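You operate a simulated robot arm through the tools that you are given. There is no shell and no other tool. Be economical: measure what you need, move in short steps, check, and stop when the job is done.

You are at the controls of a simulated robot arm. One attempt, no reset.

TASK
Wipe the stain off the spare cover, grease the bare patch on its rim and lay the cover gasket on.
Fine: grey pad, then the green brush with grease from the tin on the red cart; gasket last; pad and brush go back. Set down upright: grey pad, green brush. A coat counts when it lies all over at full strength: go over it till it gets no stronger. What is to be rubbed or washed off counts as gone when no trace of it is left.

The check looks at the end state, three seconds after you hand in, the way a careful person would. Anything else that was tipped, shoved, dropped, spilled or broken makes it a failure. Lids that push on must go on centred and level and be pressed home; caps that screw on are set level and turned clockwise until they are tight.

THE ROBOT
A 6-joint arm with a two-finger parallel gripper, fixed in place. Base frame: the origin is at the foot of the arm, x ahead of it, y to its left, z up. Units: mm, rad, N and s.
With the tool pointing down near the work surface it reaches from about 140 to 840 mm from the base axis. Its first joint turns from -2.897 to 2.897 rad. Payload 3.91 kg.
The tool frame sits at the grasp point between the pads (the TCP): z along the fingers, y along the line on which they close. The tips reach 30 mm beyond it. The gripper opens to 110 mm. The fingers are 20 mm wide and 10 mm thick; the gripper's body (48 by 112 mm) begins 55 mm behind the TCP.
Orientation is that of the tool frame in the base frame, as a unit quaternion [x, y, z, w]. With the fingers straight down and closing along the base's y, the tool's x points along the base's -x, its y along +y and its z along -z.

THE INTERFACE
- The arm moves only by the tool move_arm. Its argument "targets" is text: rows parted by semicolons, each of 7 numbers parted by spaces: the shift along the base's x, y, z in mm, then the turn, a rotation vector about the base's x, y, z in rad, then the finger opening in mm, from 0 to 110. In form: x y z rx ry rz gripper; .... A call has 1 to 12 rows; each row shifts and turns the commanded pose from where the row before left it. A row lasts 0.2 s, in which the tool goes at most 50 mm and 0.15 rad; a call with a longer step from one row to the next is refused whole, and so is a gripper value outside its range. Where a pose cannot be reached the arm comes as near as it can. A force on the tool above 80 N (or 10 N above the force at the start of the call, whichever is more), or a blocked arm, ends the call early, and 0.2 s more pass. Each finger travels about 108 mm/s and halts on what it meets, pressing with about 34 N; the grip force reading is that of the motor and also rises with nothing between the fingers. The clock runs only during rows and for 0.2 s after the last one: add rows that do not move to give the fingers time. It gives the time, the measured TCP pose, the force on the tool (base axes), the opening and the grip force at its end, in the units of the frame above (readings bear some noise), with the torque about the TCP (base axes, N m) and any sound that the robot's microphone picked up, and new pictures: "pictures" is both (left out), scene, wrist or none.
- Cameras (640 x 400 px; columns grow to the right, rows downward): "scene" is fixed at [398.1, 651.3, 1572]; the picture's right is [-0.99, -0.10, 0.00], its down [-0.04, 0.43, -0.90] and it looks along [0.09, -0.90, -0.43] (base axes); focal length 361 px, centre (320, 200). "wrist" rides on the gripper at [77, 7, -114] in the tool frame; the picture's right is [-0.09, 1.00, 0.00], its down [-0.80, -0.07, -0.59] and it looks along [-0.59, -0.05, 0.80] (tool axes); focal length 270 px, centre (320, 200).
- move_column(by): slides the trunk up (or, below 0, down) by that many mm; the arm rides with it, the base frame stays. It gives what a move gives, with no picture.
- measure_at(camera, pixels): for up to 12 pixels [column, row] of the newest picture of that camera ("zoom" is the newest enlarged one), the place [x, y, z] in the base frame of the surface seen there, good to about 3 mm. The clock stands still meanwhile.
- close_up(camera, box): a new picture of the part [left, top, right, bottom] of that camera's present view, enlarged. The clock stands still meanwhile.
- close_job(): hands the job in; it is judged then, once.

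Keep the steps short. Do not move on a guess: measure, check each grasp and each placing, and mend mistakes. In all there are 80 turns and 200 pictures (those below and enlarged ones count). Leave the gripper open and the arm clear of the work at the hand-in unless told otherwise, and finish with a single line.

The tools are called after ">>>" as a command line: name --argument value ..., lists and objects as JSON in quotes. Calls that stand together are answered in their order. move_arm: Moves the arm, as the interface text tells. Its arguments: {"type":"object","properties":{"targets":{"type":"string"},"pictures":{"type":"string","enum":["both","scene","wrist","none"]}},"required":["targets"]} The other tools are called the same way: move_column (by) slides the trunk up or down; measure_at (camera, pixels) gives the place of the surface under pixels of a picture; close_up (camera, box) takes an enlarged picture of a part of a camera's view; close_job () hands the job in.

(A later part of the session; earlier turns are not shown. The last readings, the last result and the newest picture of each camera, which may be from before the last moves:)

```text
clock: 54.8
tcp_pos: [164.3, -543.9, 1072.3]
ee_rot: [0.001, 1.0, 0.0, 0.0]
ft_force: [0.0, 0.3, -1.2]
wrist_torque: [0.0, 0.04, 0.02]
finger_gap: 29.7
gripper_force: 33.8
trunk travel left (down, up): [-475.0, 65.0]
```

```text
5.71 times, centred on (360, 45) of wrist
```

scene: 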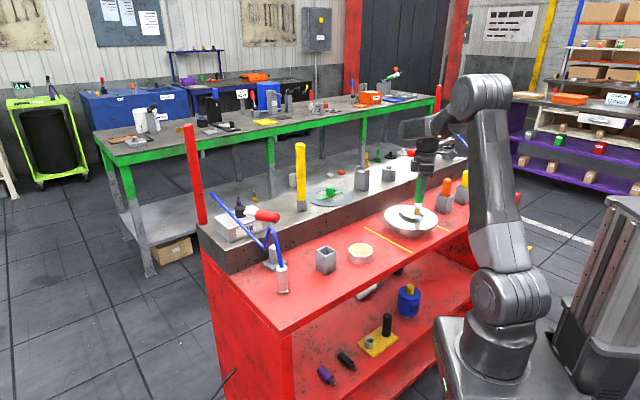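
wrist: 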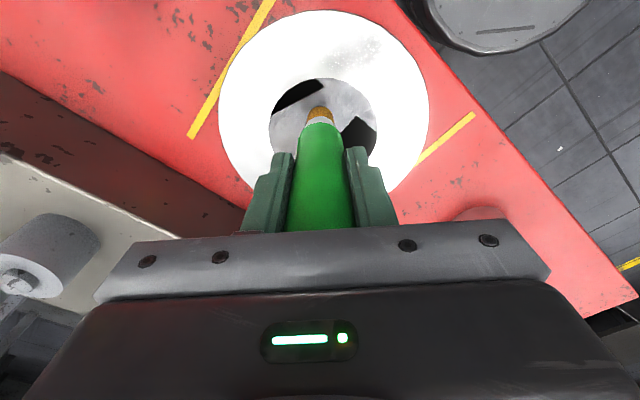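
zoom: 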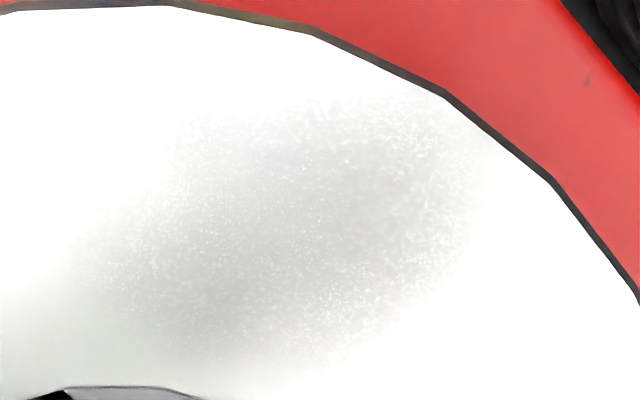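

This could be either a real patch or the reflection of the arm. To tell, I'll shift the hover 60 mm sideways and see whether it stays at (120,-512).

>>> move_arm --targets "0 0 15 0 0 0 10;10 -30 0 0 0 0 10;10 -30 0 0 0 0 10;0 0 0 0 0 0 10" --pictures "wrist"

>>> close_up --camera "wrist" --box '[220, 0, 500, 175]'

>>> move_arm --targets "10 40 0 0 0 0 10;10 40 0 0 0 0 10;20 20 0 0 0 0 10;0 0 0 0 0 0 10" --pictures "wrist"

>>> close_up --camera "wrist" --box '[160, 0, 440, 175]'

```text
clock: 55.8
tcp_pos: [184.3, -602.8, 1085.5]
ee_rot: [0.001, 1.0, 0.0, 0.0]
ft_force: [0.2, 0.7, -0.3]
wrist_torque: [0.01, 0.01, -0.02]
finger_gap: 29.8
gripper_force: 34.0
trunk travel left (down, up): [-475.0, 65.0]
```

wrist: 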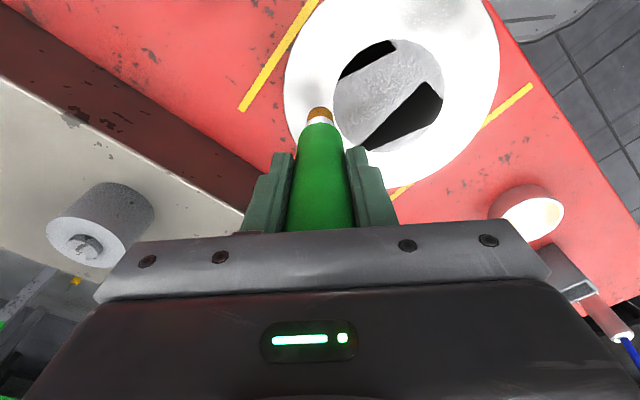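

```text
2.29 times, centred on (360, 88) of wrist
```

zoom: 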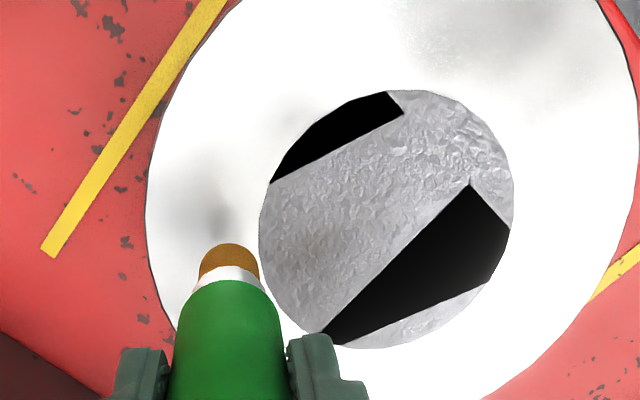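

```text
clock: 56.8
tcp_pos: [225.7, -504.6, 1086.6]
ee_rot: [0.001, 1.0, 0.0, 0.0]
ft_force: [0.8, -0.3, -1.1]
wrist_torque: [0.04, -0.03, -0.01]
finger_gap: 29.8
gripper_force: 33.9
trunk travel left (down, up): [-475.0, 65.0]
```

wrist: 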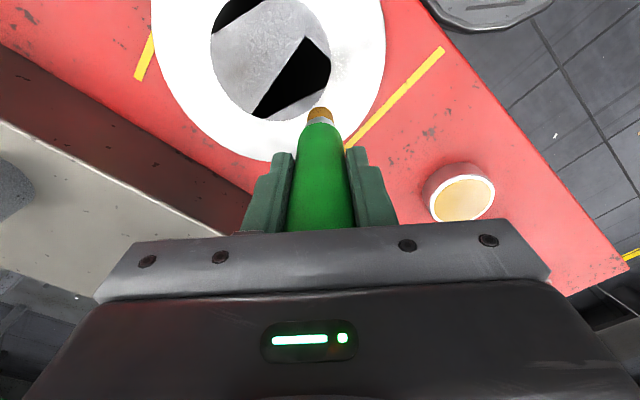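

```text
2.29 times, centred on (300, 88) of wrist
```

zoom: 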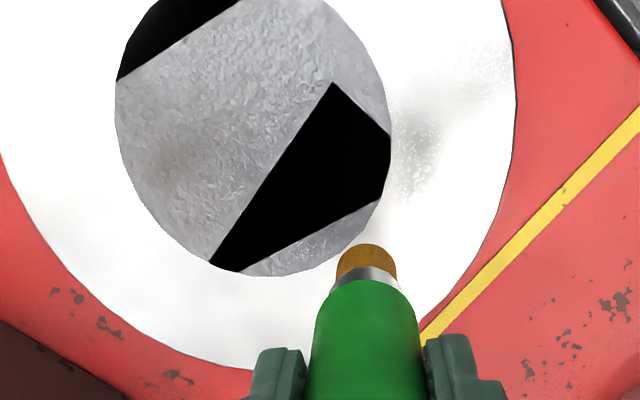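

The speckled texture also shows here on the +y side with a clear lower edge near zoom (400–510, 60–205), while the rest of the rim shades smoothly. So a rough arc on the rim looks real. I'll measure it and zoom in.

>>> measure_at --camera "zoom" --pixels '[[420, 150], [480, 80], [392, 110], [430, 195], [400, 200], [505, 60], [510, 90], [460, 150], [470, 30], [390, 160]]'

>>> close_up --camera "wrist" --box '[320, 0, 400, 100]'

```text
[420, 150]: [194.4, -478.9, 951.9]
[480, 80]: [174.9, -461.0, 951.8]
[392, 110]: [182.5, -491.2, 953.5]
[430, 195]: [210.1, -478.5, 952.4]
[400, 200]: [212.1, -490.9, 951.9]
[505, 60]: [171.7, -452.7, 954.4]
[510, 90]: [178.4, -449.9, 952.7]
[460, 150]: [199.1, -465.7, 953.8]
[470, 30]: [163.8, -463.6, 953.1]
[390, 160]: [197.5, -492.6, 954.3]
```

```text
4.00 times, centred on (360, 50) of wrist
```

zoom: 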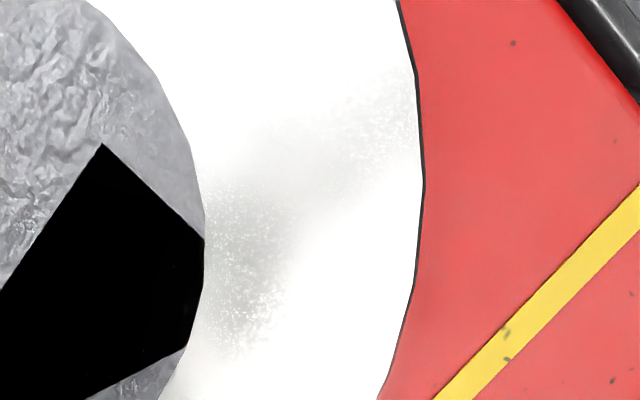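

The rough texture covers an arc of the rim from roughly 60° to 175° around the cover centre. I'll test with the brush at mid-rim, angle 75°, (201,-470), approaching to light contact.

>>> move_arm --targets "-24 34 0 0 0 0 10;0 0 -10 0 0 0 10;0 0 -8 0 0 0 10;0 0 -3 0 0 0 10;0 0 -1 0 0 0 10;0 0 0 0 0 0 10" --pictures "wrist"

>>> close_up --camera "scene" --box '[380, 185, 445, 240]'

```text
clock: 58.2
tcp_pos: [199.7, -470.2, 1064.0]
ee_rot: [0.001, 1.0, 0.0, 0.0]
ft_force: [0.1, 1.3, -1.1]
wrist_torque: [0.01, 0.04, -0.01]
finger_gap: 29.8
gripper_force: 34.6
trunk travel left (down, up): [-475.0, 65.0]
```

wrist: 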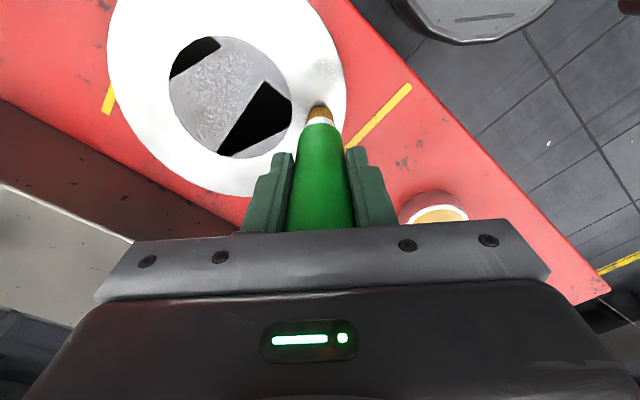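

```text
7.27 times, centred on (412, 212) of scene
```

zoom: 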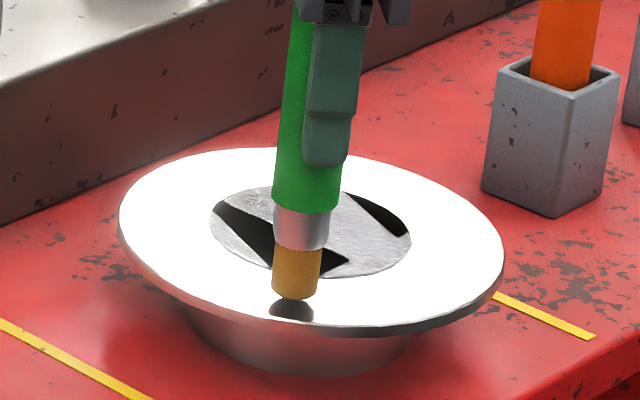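

The tip is not quite touching, with the reflection just below it. I'll lower in 1 mm steps.

>>> move_arm --targets "0 0 -1 0 0 0 10;0 0 -1 0 0 0 10;0 0 -1 0 0 0 10;0 0 0 0 0 0 10" --pictures "scene"

>>> close_up --camera "scene" --box '[390, 195, 430, 235]'

```text
clock: 59.2
tcp_pos: [199.8, -470.6, 1062.1]
ee_rot: [0.001, 1.0, 0.0, 0.0]
ft_force: [0.5, -0.3, -0.3]
wrist_torque: [-0.02, -0.01, 0.03]
finger_gap: 29.7
gripper_force: 34.0
trunk travel left (down, up): [-475.0, 65.0]
```

scene: 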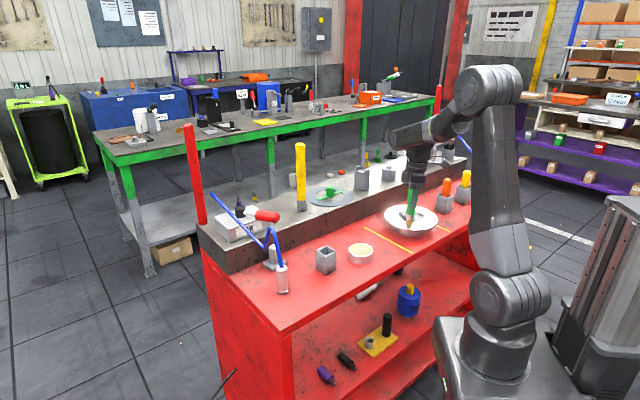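

```text
10.00 times, centred on (410, 215) of scene
```

zoom: 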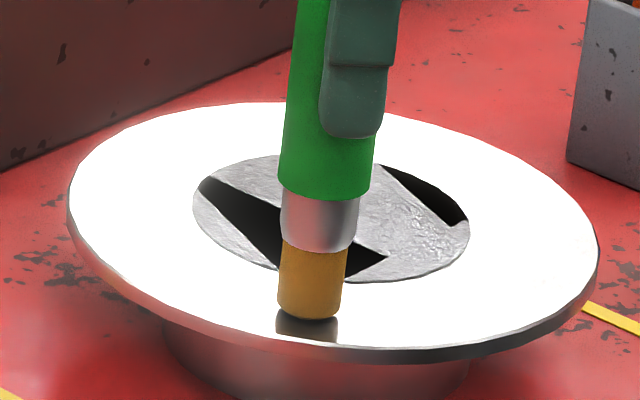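

Still a small gap. Two more 1 mm steps, then check the force.

>>> move_arm --targets "0 0 -1 0 0 0 10;0 0 -1 0 0 0 10;0 0 0 0 0 0 10" --pictures "none"

```text
clock: 60.0
tcp_pos: [201.0, -470.9, 1060.4]
ee_rot: [0.001, 1.0, -0.002, 0.0]
ft_force: [-0.6, -1.2, 3.4]
wrist_torque: [-0.07, -0.03, -0.02]
finger_gap: 29.7
gripper_force: 34.5
trunk travel left (down, up): [-475.0, 65.0]
```

Contact at 3.4 N. I'll make a short test stroke along the arc and back, then lift.

>>> move_arm --targets "-9 1.5 0 0 0 0 10;-9 0.8 0 0 0 0 10;-9 -0.8 0 0 0 0 10;-9 -1.5 0 0 0 0 10;9 1.5 0 0 0 0 10;9 0.8 0 0 0 0 10;9 -0.8 0 0 0 0 10;9 -1.5 0 0 0 0 10;0 0 15 0 0 0 10;20 -20 25 0 0 0 10;20 -20 0 0 0 0 10"

>>> close_up --camera "scene" --box '[380, 185, 445, 240]'

>>> close_up --camera "wrist" --box '[160, 0, 440, 175]'

```text
clock: 62.4
tcp_pos: [240.3, -509.1, 1099.1]
ee_rot: [0.001, 1.0, -0.001, 0.0]
ft_force: [-0.6, 0.6, -1.3]
wrist_torque: [-0.04, 0.01, 0.01]
finger_gap: 29.6
gripper_force: 34.2
trunk travel left (down, up): [-475.0, 65.0]
```

scene: 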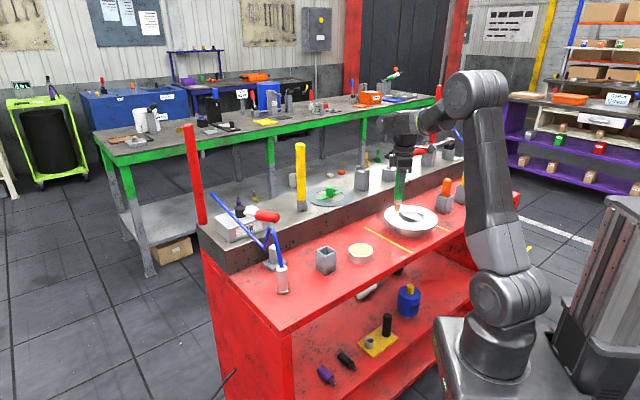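
wrist: 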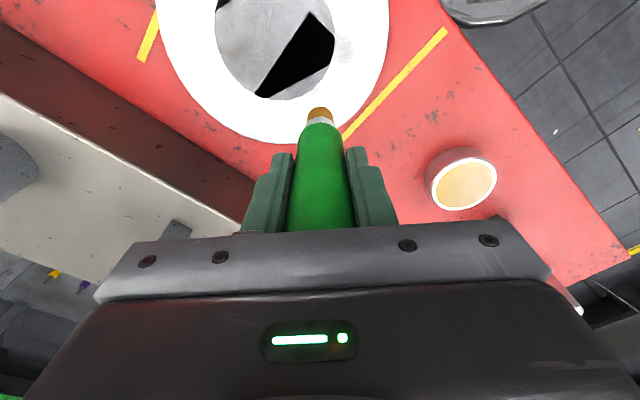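

```text
7.27 times, centred on (412, 212) of scene
```

zoom: 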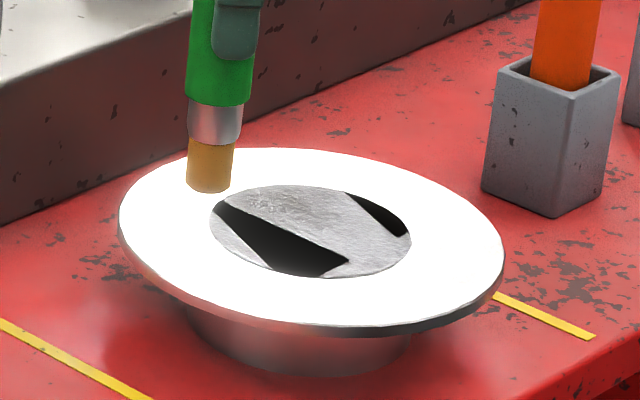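

```text
2.29 times, centred on (300, 88) of wrist
```

zoom: 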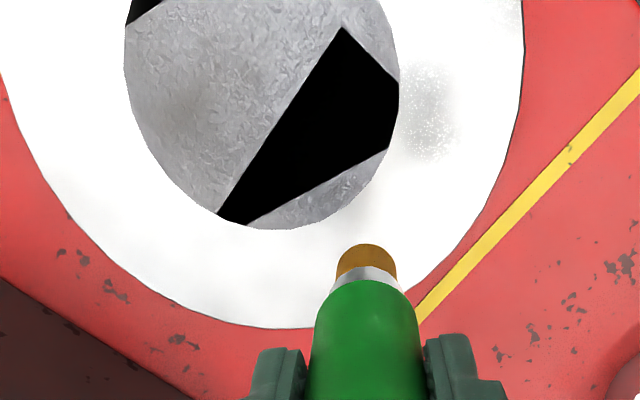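

No grease shows on the rim there, so the speckle is only reflection. Now I'll test the rough grey disc itself with a light touch at its centre.

>>> move_arm --targets "-28 -13.5 0 0 0 0 10;-28 -13.5 0 0 0 0 10;0 0 -20 0 0 0 10;0 0 -14 0 0 0 10;0 0 -2 0 0 0 10;0 0 -1.5 0 0 0 10;0 0 -1.5 0 0 0 10;0 0 0 0 0 0 10" --pictures "scene"

>>> close_up --camera "scene" --box '[385, 195, 440, 240]'

```text
clock: 64.2
tcp_pos: [184.8, -534.6, 1059.5]
ee_rot: [0.001, 1.0, 0.0, 0.0]
ft_force: [0.9, 0.1, -1.1]
wrist_torque: [0.0, 0.01, 0.01]
finger_gap: 29.7
gripper_force: 34.2
trunk travel left (down, up): [-475.0, 65.0]
```

scene: 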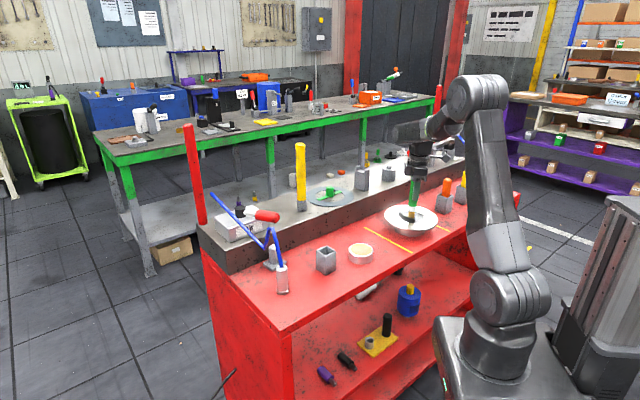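

```text
8.89 times, centred on (412, 218) of scene
```

zoom: 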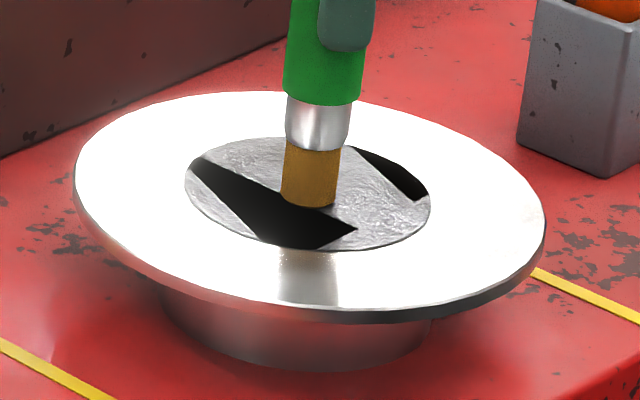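

No contact yet. I'll step down 1 mm at a time.

>>> move_arm --targets "0 0 -1 0 0 0 10;0 0 0 0 0 0 10" --pictures "none"

>>> move_arm --targets "0 0 -1 0 0 0 10;0 0 0 0 0 0 10" --pictures "scene"

>>> close_up --camera "scene" --box '[385, 195, 440, 240]'

```text
clock: 64.8
tcp_pos: [184.7, -535.4, 1059.5]
ee_rot: [0.0, 1.0, -0.001, 0.0]
ft_force: [0.6, 1.0, 3.3]
wrist_torque: [0.03, -0.09, 0.02]
finger_gap: 29.6
gripper_force: 34.8
trunk travel left (down, up): [-475.0, 65.0]
```

```text
clock: 65.4
tcp_pos: [184.8, -536.3, 1059.8]
ee_rot: [0.0, 1.0, -0.001, -0.001]
ft_force: [1.4, 1.4, 10.0]
wrist_torque: [0.13, -0.09, -0.01]
finger_gap: 29.8
gripper_force: 34.1
trunk travel left (down, up): [-475.0, 65.0]
```

scene: 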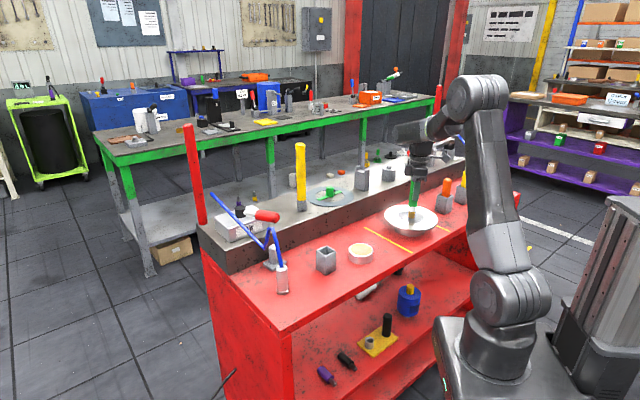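

```text
8.89 times, centred on (412, 218) of scene
```

zoom: 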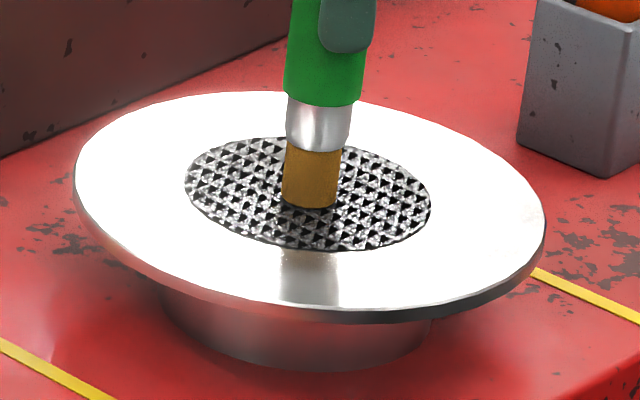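

Firm contact, and the triangle pattern is indeed coplanar flicker. I'll ease up 1 mm, make a short stroke on the disc, then lift to see if grease took.

>>> move_arm --targets "0 0 1 0 0 0 10;-10 0 0 0 0 0 10;-10 0 0 0 0 0 10;10 0 0 0 0 0 10;10 0 0 0 0 0 10;0 0 20 0 0 0 10;20 -30 20 0 0 0 10;20 -30 0 0 0 0 10;0 0 0 0 0 0 10"

>>> close_up --camera "scene" --box '[380, 185, 445, 240]'

>>> close_up --camera "wrist" --box '[220, 0, 500, 175]'

```text
clock: 67.4
tcp_pos: [223.3, -596.1, 1097.5]
ee_rot: [0.001, 1.0, 0.0, 0.0]
ft_force: [0.0, 0.7, 0.2]
wrist_torque: [0.01, -0.01, -0.01]
finger_gap: 29.6
gripper_force: 34.2
trunk travel left (down, up): [-475.0, 65.0]
```

scene: 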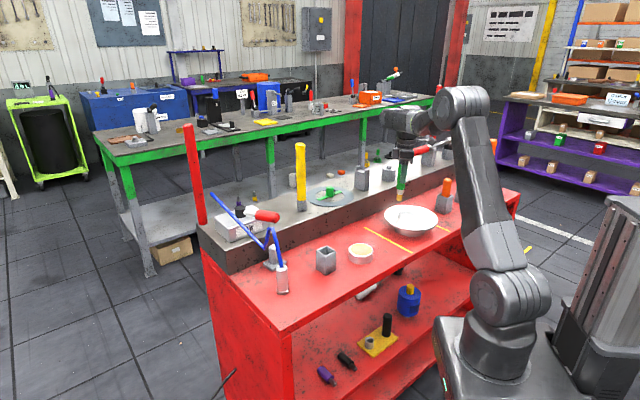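
wrist: 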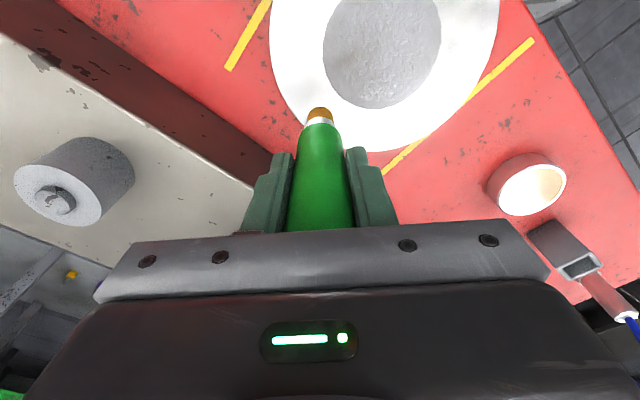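

```text
7.27 times, centred on (412, 212) of scene
```

zoom: 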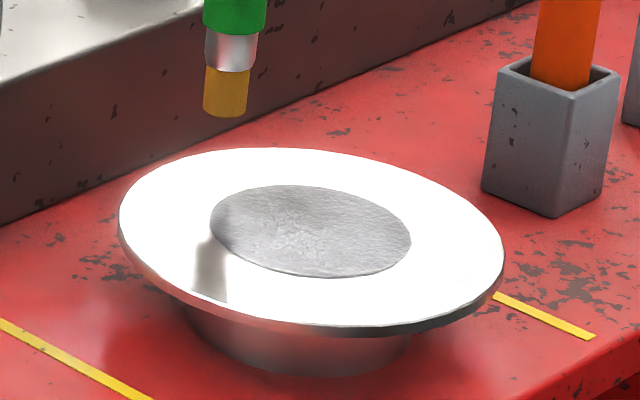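

```text
2.29 times, centred on (360, 88) of wrist
```

zoom: 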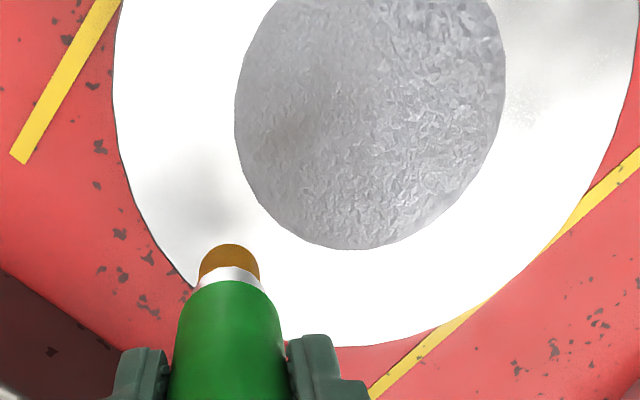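

No grease on the disc, so it isn't the patch. The speckled area appears again only on the +y side of the rim, while reflections elsewhere are smooth. I'll zoom there and locate it.

>>> close_up --camera "wrist" --box '[410, 0, 510, 80]'

>>> measure_at --camera "wrist" --pixels '[[430, 40], [450, 30], [470, 30], [490, 30], [450, 50], [440, 10], [470, 60], [435, 55]]'

>>> close_up --camera "scene" --box '[385, 212, 440, 235]'

```text
5.00 times, centred on (460, 40) of wrist
```

zoom: 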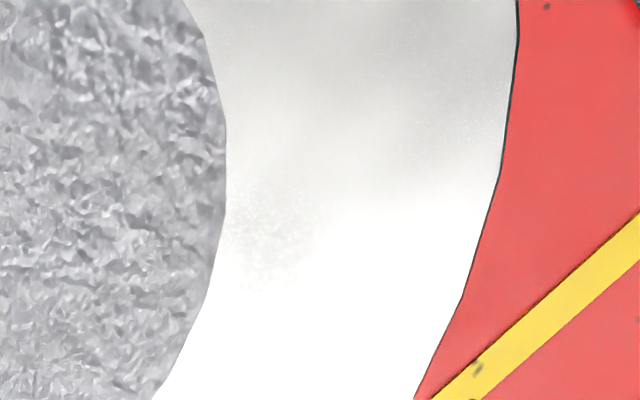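

```text
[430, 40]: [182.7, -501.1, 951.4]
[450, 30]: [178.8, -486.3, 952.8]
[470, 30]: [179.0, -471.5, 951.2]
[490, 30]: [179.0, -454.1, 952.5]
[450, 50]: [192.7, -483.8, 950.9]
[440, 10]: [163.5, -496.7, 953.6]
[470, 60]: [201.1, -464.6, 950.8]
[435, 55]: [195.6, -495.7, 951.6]
```

```text
11.64 times, centred on (412, 224) of scene
```

zoom: 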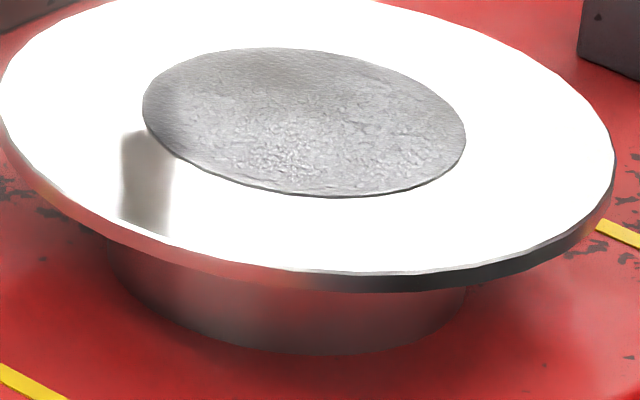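

For a controlled comparison I'll return to the exact earlier viewpoint (225.7,-504.6,1086.6) and compare the same rim area before and after the stroke.

>>> move_arm --targets "2.4 45 0 0 0 0 10;0 46.5 -11 0 0 0 10;0 0 0 0 0 0 10" --pictures "wrist"

>>> close_up --camera "wrist" --box '[320, 0, 400, 100]'

>>> close_up --camera "wrist" --box '[140, 0, 260, 150]'

```text
clock: 68.2
tcp_pos: [226.0, -506.0, 1087.2]
ee_rot: [0.001, 1.0, 0.0, 0.0]
ft_force: [0.1, 0.9, -0.3]
wrist_torque: [-0.02, 0.0, 0.0]
finger_gap: 29.9
gripper_force: 34.0
trunk travel left (down, up): [-475.0, 65.0]
```

wrist: 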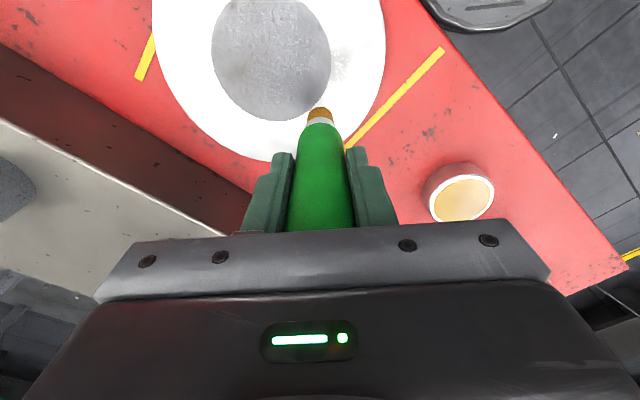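

```text
4.00 times, centred on (360, 50) of wrist
```

zoom: 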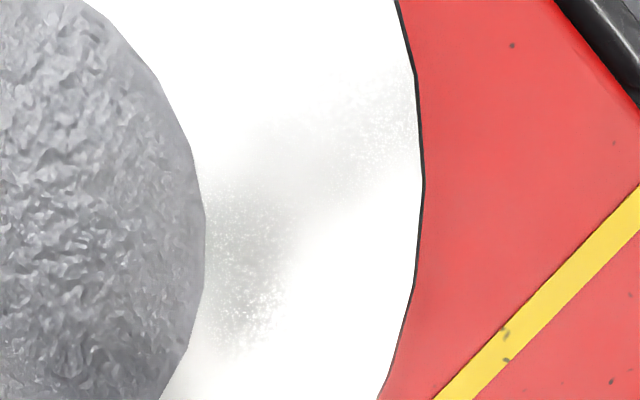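

```text
2.67 times, centred on (200, 75) of wrist
```

zoom: 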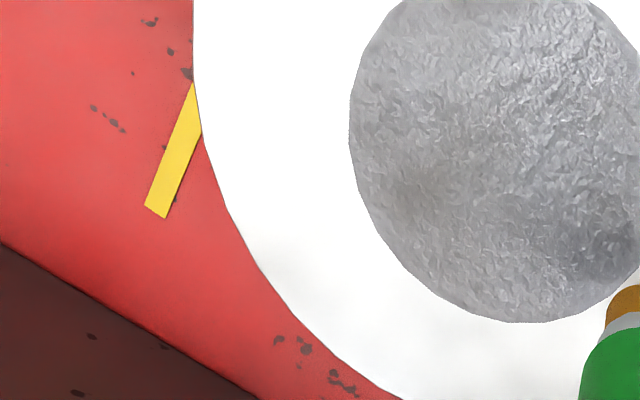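

Identical before and after, so the speckle is just a noisy reflection. I'll sweep the brush lightly around the whole rim and watch where grease takes. First the +x half.

>>> move_arm --targets "-25 36 0 0 0 0 10;0 0 -20 0 0 0 10;0 0 -7 0 0 0 10;0 0 -2.5 0 0 0 10;30.5 -17.6 0 0 0 0 10;17.6 -30.5 0 0 0 0 10;0 -35.2 0 0 0 0 10;-17.6 -30.5 0 0 0 0 10;-30.5 -17.6 0 0 0 0 10;-35.2 0 0 0 0 0 10;0 0 0 0 0 0 10"

>>> close_up --camera "scene" --box '[380, 185, 445, 240]'

```text
clock: 70.6
tcp_pos: [167.1, -598.9, 1059.9]
ee_rot: [0.0, 1.0, -0.001, 0.0]
ft_force: [-0.4, -0.2, 10.5]
wrist_torque: [-0.01, 0.08, -0.03]
finger_gap: 29.5
gripper_force: 34.2
trunk travel left (down, up): [-475.0, 65.0]
```

scene: 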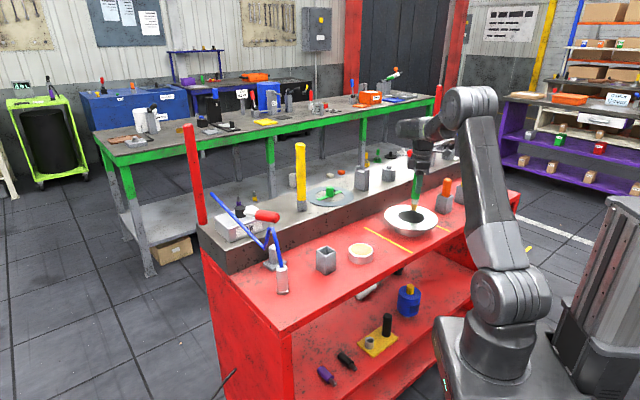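
wrist: 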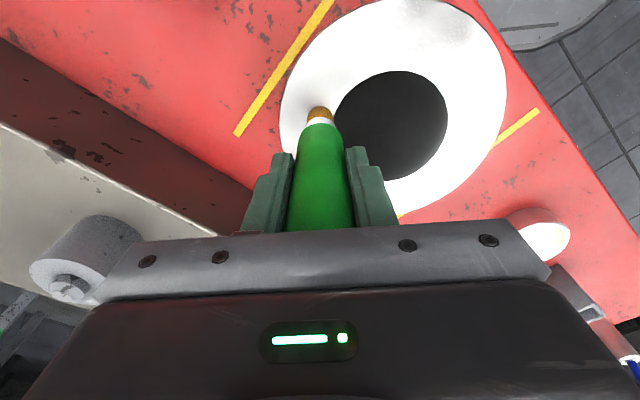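

```text
7.27 times, centred on (412, 212) of scene
```

zoom: 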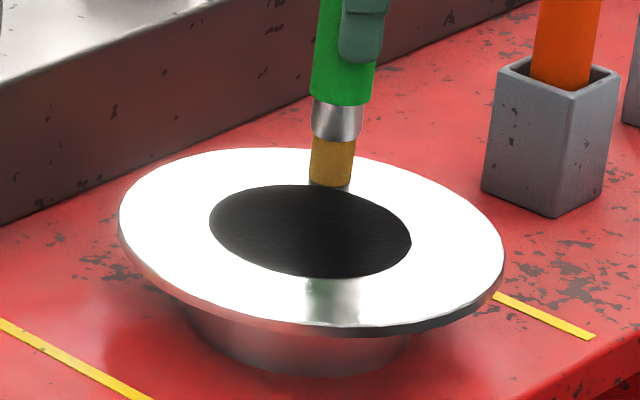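

The force is a bit high (10 N), so I'll ease up 1 mm and sweep the -x half.

>>> move_arm --targets "0 0 1 0 0 0 10;-30.5 17.6 0 0 0 0 10;-17.6 30.5 0 0 0 0 10;0 35.2 0 0 0 0 10;17.6 30.5 0 0 0 0 10;30.5 17.6 0 0 0 0 10;17 2 0 0 0 0 10;0 0 10 0 0 0 10;20 0 30 0 0 0 10;30 -30 0 0 0 0 10;30 -30 0 0 0 0 10;0 0 0 0 0 0 10"

>>> close_up --camera "scene" --box '[380, 185, 445, 240]'

>>> close_up --camera "wrist" --box '[120, 0, 400, 160]'

```text
clock: 73.2
tcp_pos: [263.5, -528.2, 1100.5]
ee_rot: [0.001, 1.0, 0.0, 0.0]
ft_force: [-0.5, 0.3, -0.6]
wrist_torque: [0.02, -0.01, 0.0]
finger_gap: 29.7
gripper_force: 33.7
trunk travel left (down, up): [-475.0, 65.0]
```

scene: 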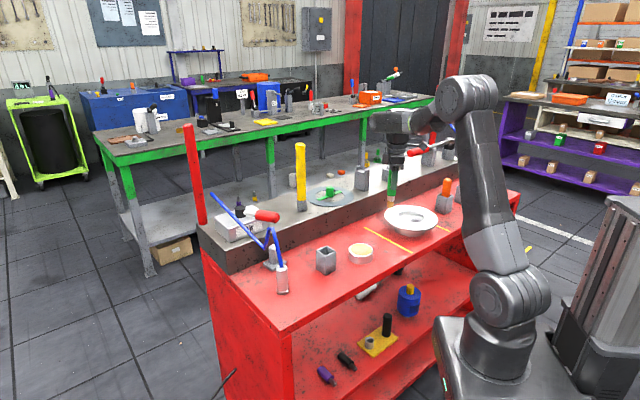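
wrist: 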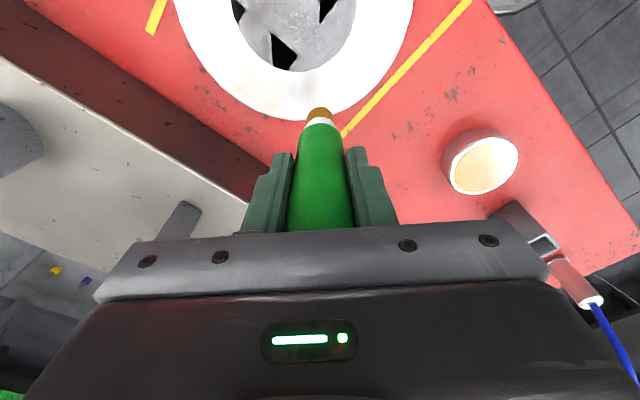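

```text
7.27 times, centred on (412, 212) of scene
```

zoom: 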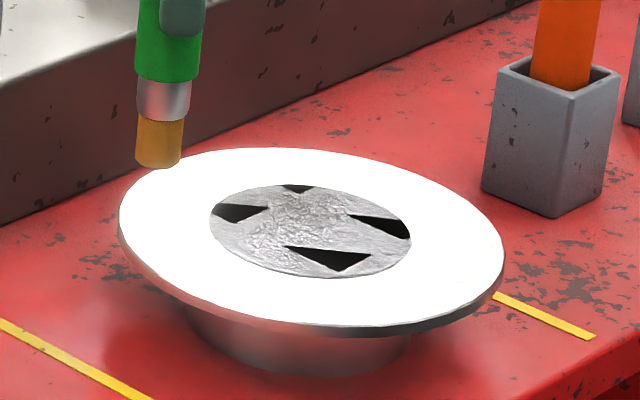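

```text
2.29 times, centred on (260, 80) of wrist
```

zoom: 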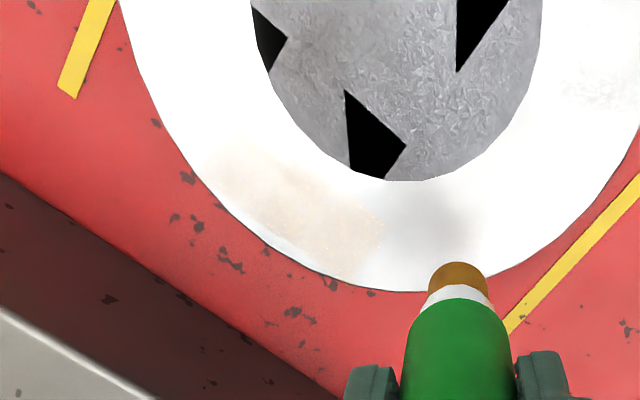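

Found it: a faint beige greased area at zoom (215–385, 155–280) with a clear right edge. I'll measure its extent.

>>> close_up --camera "wrist" --box '[190, 40, 300, 130]'

>>> measure_at --camera "wrist" --pixels '[[214, 66], [224, 90], [247, 110], [278, 113], [286, 103], [290, 95], [272, 82], [240, 70], [230, 62], [252, 90], [265, 105], [220, 75]]'

```text
4.44 times, centred on (245, 85) of wrist
```

zoom: 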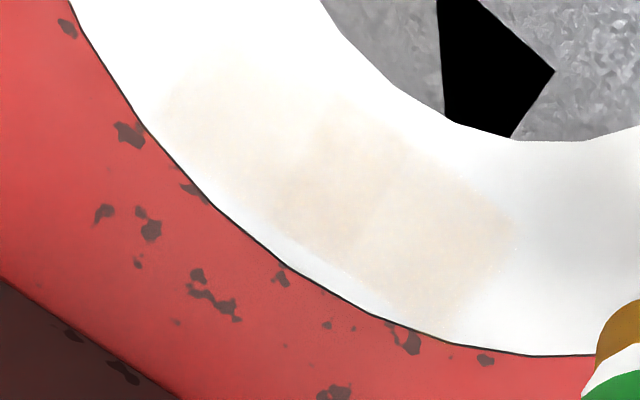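

```text
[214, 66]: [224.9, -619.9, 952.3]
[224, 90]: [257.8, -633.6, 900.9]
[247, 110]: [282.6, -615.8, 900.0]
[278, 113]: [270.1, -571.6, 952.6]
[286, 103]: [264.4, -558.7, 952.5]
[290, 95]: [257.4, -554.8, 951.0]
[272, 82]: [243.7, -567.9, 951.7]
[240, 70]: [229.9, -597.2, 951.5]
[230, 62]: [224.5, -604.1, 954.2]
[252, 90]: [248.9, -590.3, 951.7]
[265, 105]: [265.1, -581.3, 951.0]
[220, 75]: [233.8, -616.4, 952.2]
```

The patch lies on the +x/-y part of the rim, angles about -12° to -72°, r about 62–92. I'll go over it with arcs at r=74, 84 and 64 at light contact.

>>> move_arm --targets "-5 -24 0 0 0 0 10;0 0 -25 0 0 0 10;0 0 -12.5 0 0 0 10;0 0 -3 0 0 0 10;-9.6 -23.8 0 0 0 0 10;-17.2 -19.1 0 0 0 0 10;-22.7 -12.1 0 0 0 0 10;3.1 -9.5 0 0 0 0 10;25.7 13.7 0 0 0 0 10;19.5 21.7 0 0 0 0 10;11 27 0 0 0 0 10;-19.6 4.2 0 0 0 0 10" --pictures "none"

>>> move_arm --targets "-8.3 -20.6 0 0 0 0 10;-14.9 -16.5 0 0 0 0 10;-19.6 -10.5 0 0 0 0 10;3.1 -9.5 0 0 0 0 10;22.7 12.1 0 0 0 0 10;17.2 19.1 0 0 0 0 10;9.6 23.8 0 0 0 0 10;0 0 10 0 0 0 10;5 24 30 0 0 0 10;0 0 0 0 0 0 10" --pictures "wrist"

>>> close_up --camera "wrist" --box '[190, 40, 300, 130]'

>>> close_up --camera "scene" --box '[380, 185, 445, 240]'

```text
clock: 75.8
tcp_pos: [248.4, -546.8, 1059.1]
ee_rot: [0.001, 1.0, -0.001, -0.001]
ft_force: [-0.5, -1.2, 7.5]
wrist_torque: [-0.07, 0.15, 0.01]
finger_gap: 29.9
gripper_force: 34.0
trunk travel left (down, up): [-475.0, 65.0]
```

```text
clock: 78.0
tcp_pos: [264.2, -528.1, 1097.9]
ee_rot: [0.001, 1.0, -0.001, 0.001]
ft_force: [-0.2, -0.7, -0.8]
wrist_torque: [-0.01, -0.01, -0.04]
finger_gap: 29.8
gripper_force: 34.3
trunk travel left (down, up): [-475.0, 65.0]
```

wrist: 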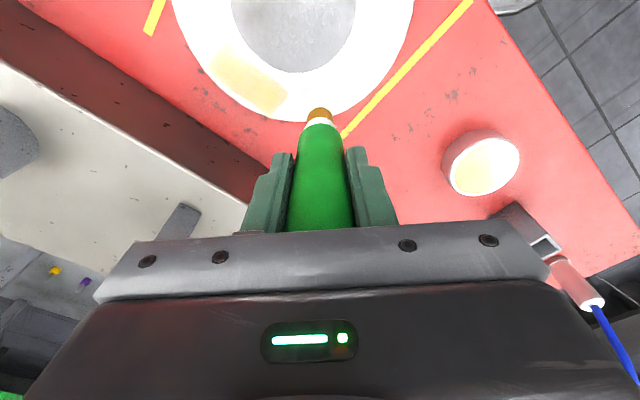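

```text
4.44 times, centred on (245, 85) of wrist
```

zoom: 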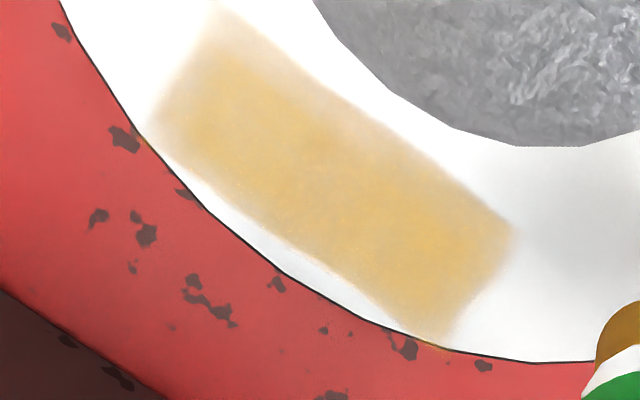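

```text
7.27 times, centred on (412, 212) of scene
```

zoom: 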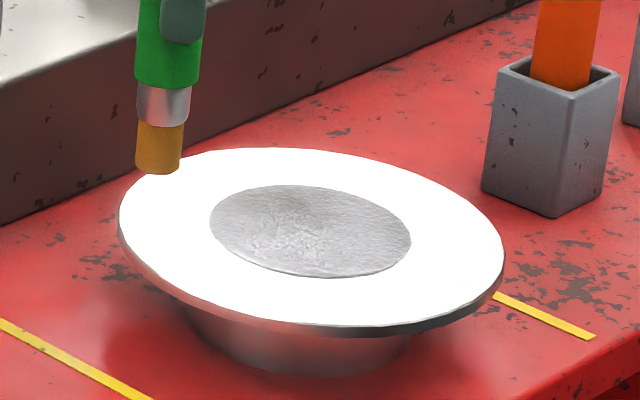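

The coat is building on a clear rectangle with corners at zoom (220,5), (515,230), (450,340) and (150,120). I'll measure the corners so the next passes cover it exactly.

>>> measure_at --camera "wrist" --pixels '[[222.5, 42], [288, 92], [274, 113], [208, 66], [248, 78], [255, 66], [240, 90]]'

```text
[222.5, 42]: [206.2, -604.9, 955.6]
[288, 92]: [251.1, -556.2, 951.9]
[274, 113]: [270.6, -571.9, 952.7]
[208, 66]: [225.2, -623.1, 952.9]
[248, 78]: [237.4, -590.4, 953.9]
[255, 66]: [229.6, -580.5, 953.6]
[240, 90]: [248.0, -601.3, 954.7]
```

The rectangle is centred at (238,-589), 66 x 26 mm, with its long axis along (0.68,0.735). I'll do several passes along it at three offsets.

>>> move_arm --targets "-3 -36 0 0 0 0 10;0 0 -25 0 0 0 10;0 0 -12 0 0 0 10;0 0 -3 0 0 0 10;-23.1 -25 0 0 0 0 10;-23.1 -25 0 0 0 0 10;5.8 -5.5 0 0 0 0 10;23.1 25 0 0 0 0 10;23.1 25 0 0 0 0 10;-11.5 11 0 0 0 0 10;-23.1 -25 0 0 0 0 10;-23.1 -25 0 0 0 0 10" --pictures "none"

>>> move_arm --targets "23.1 25 0 0 0 0 10;23.1 25 0 0 0 0 10;5.7 -5.5 0 0 0 0 10;-23.1 -25 0 0 0 0 10;-23.1 -25 0 0 0 0 10;5.8 -5.5 0 0 0 0 10;23.1 25 0 0 0 0 10;23.1 25 0 0 0 0 10;-5.8 5.5 10 0 0 0 10;3 36 30 0 0 0 10;0 0 0 0 0 0 10" --pictures "wrist"

>>> close_up --camera "wrist" --box '[190, 30, 310, 130]'

```text
clock: 80.6
tcp_pos: [209.1, -608.8, 1060.2]
ee_rot: [0.001, 1.0, 0.0, 0.0]
ft_force: [-0.3, -0.4, 1.1]
wrist_torque: [-0.03, 0.04, 0.01]
finger_gap: 29.6
gripper_force: 34.2
trunk travel left (down, up): [-475.0, 65.0]
```

```text
clock: 83.0
tcp_pos: [263.3, -528.9, 1097.0]
ee_rot: [0.002, 1.0, 0.0, 0.0]
ft_force: [0.7, 0.3, -0.6]
wrist_torque: [-0.01, -0.02, -0.02]
finger_gap: 29.8
gripper_force: 33.7
trunk travel left (down, up): [-475.0, 65.0]
```

wrist: 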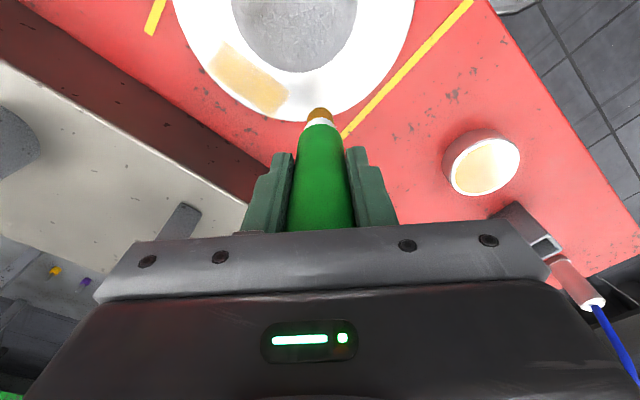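

```text
4.00 times, centred on (250, 80) of wrist
```

zoom: 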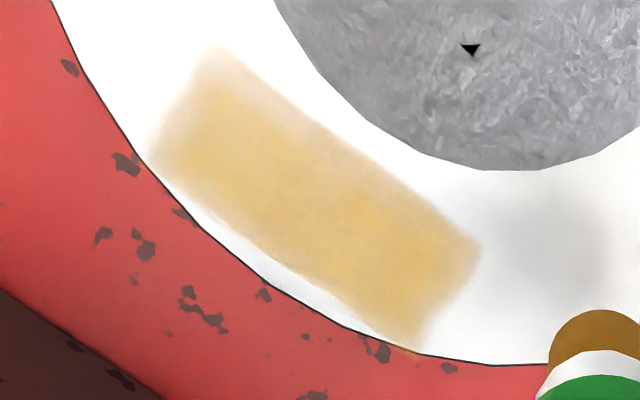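

Coat is stronger, with edges still a bit weak. I'll do another set, slightly firmer, running past the ends while keeping the brush centre on the rim.

>>> move_arm --targets "-5.3 -21 0 0 0 0 10;0 0 -25 0 0 0 10;0 0 -12 0 0 0 10;0 0 -3.7 0 0 0 10;-28.6 -30.9 0 0 0 0 10;-28.6 -30.9 0 0 0 0 10;6.5 -6.2 0 0 0 0 10;28.6 30.9 0 0 0 0 10;28.6 30.9 0 0 0 0 10;-0.3 -16.4 0 0 0 0 10;-20.4 -22 0 0 0 0 10;-20.4 -22 0 0 0 0 10" --pictures "none"

>>> move_arm --targets "20.4 22 0 0 0 0 10;20.4 22 0 0 0 0 10;-20.4 -22 0 0 0 0 10;-20.4 -22 0 0 0 0 10;-16.1 -1.2 0 0 0 0 10;28.6 30.9 0 0 0 0 10;28.6 30.9 0 0 0 0 10;-6.5 6.2 0 0 0 0 10;-28.6 -30.9 0 0 0 0 10;-28.6 -30.9 0 0 0 0 10;28.6 30.9 0 0 0 0 10;28.6 30.9 0 0 0 0 10" --pictures "none"

>>> move_arm --targets "0 0 10 0 0 0 10;5.3 21 30.7 0 0 0 10;0 0 0 0 0 0 10" --pictures "wrist"

>>> close_up --camera "wrist" --box '[190, 30, 310, 130]'

```text
clock: 85.6
tcp_pos: [222.5, -613.4, 1059.5]
ee_rot: [-0.001, 1.0, -0.002, 0.0]
ft_force: [1.7, -1.4, 11.0]
wrist_torque: [0.0, -0.1, 0.05]
finger_gap: 29.4
gripper_force: 34.3
trunk travel left (down, up): [-475.0, 65.0]
```

```text
clock: 88.2
tcp_pos: [256.0, -548.2, 1059.3]
ee_rot: [0.001, 1.0, -0.004, 0.001]
ft_force: [-5.1, -6.4, 38.7]
wrist_torque: [-0.61, 0.77, 0.06]
finger_gap: 29.9
gripper_force: 33.6
trunk travel left (down, up): [-475.0, 65.0]
```

```text
clock: 89.0
tcp_pos: [264.5, -527.4, 1096.3]
ee_rot: [0.001, 1.0, 0.001, 0.0]
ft_force: [-1.4, -0.3, -1.0]
wrist_torque: [0.0, -0.05, 0.01]
finger_gap: 29.8
gripper_force: 34.2
trunk travel left (down, up): [-475.0, 65.0]
```

wrist: 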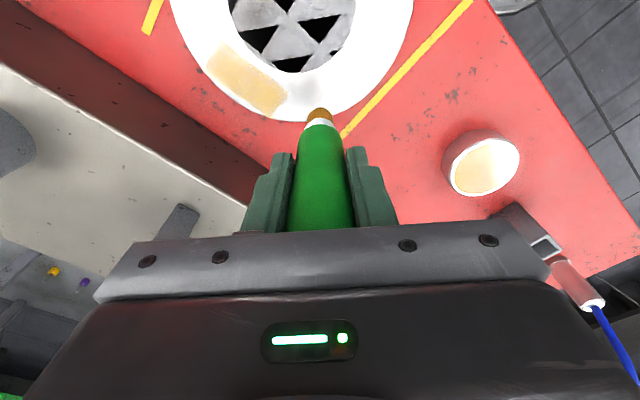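

```text
4.00 times, centred on (250, 80) of wrist
```

zoom: 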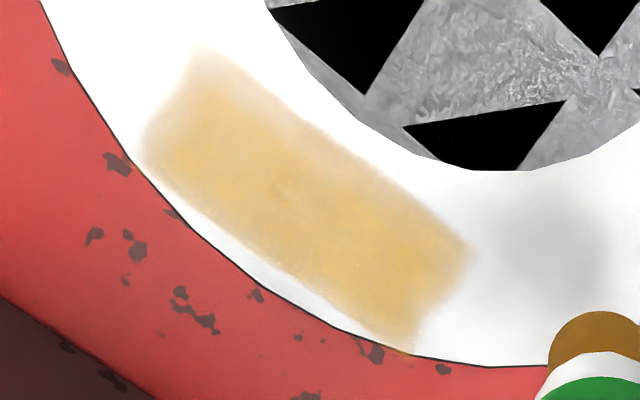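

Middle looks saturated and the cover hasn't moved, but the force crept up, so I'll ease off. I'll reload the brush once at the tin with a lighter dip and come back to the hover for one more light set.

>>> move_arm --targets "20.1 38.4 0 0 0 0 10;20.1 38.4 0 0 0 0 10;20.1 38.4 0 0 0 0 10;20.1 38.4 0 0 0 0 10;20.1 38.4 0 0 0 0 10;0 0 -40 0 0 0 10;0 0 -14 0 0 0 10;0 0 -2.5 0 0 0 10;0 0 0 0 0 0 10" --pictures "none"

>>> move_arm --targets "0 0 20 0 0 0 10;0 0 36.5 0 0 0 10;-20.1 -38.4 0 0 0 0 10;-20.1 -38.4 0 0 0 0 10;-20.1 -38.4 0 0 0 0 10;-20.1 -38.4 0 0 0 0 10;-20.1 -38.4 0 0 0 0 10;0 0 0 0 0 0 10" --pictures "scene"

```text
clock: 91.0
tcp_pos: [364.4, -336.1, 1042.5]
ee_rot: [0.001, 1.0, 0.0, 0.0]
ft_force: [0.2, 0.4, -1.1]
wrist_torque: [0.01, 0.0, 0.01]
finger_gap: 29.6
gripper_force: 33.7
trunk travel left (down, up): [-475.0, 65.0]
```

```text
clock: 92.8
tcp_pos: [262.7, -528.6, 1099.4]
ee_rot: [0.001, 1.0, 0.0, 0.0]
ft_force: [0.0, 0.6, -1.0]
wrist_torque: [0.01, 0.05, 0.0]
finger_gap: 29.5
gripper_force: 33.9
trunk travel left (down, up): [-475.0, 65.0]
```

scene: 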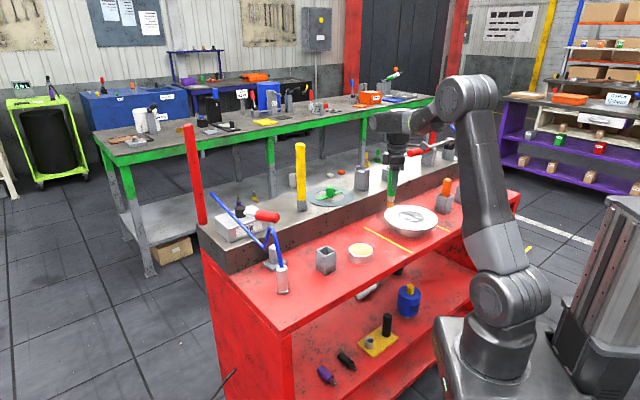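

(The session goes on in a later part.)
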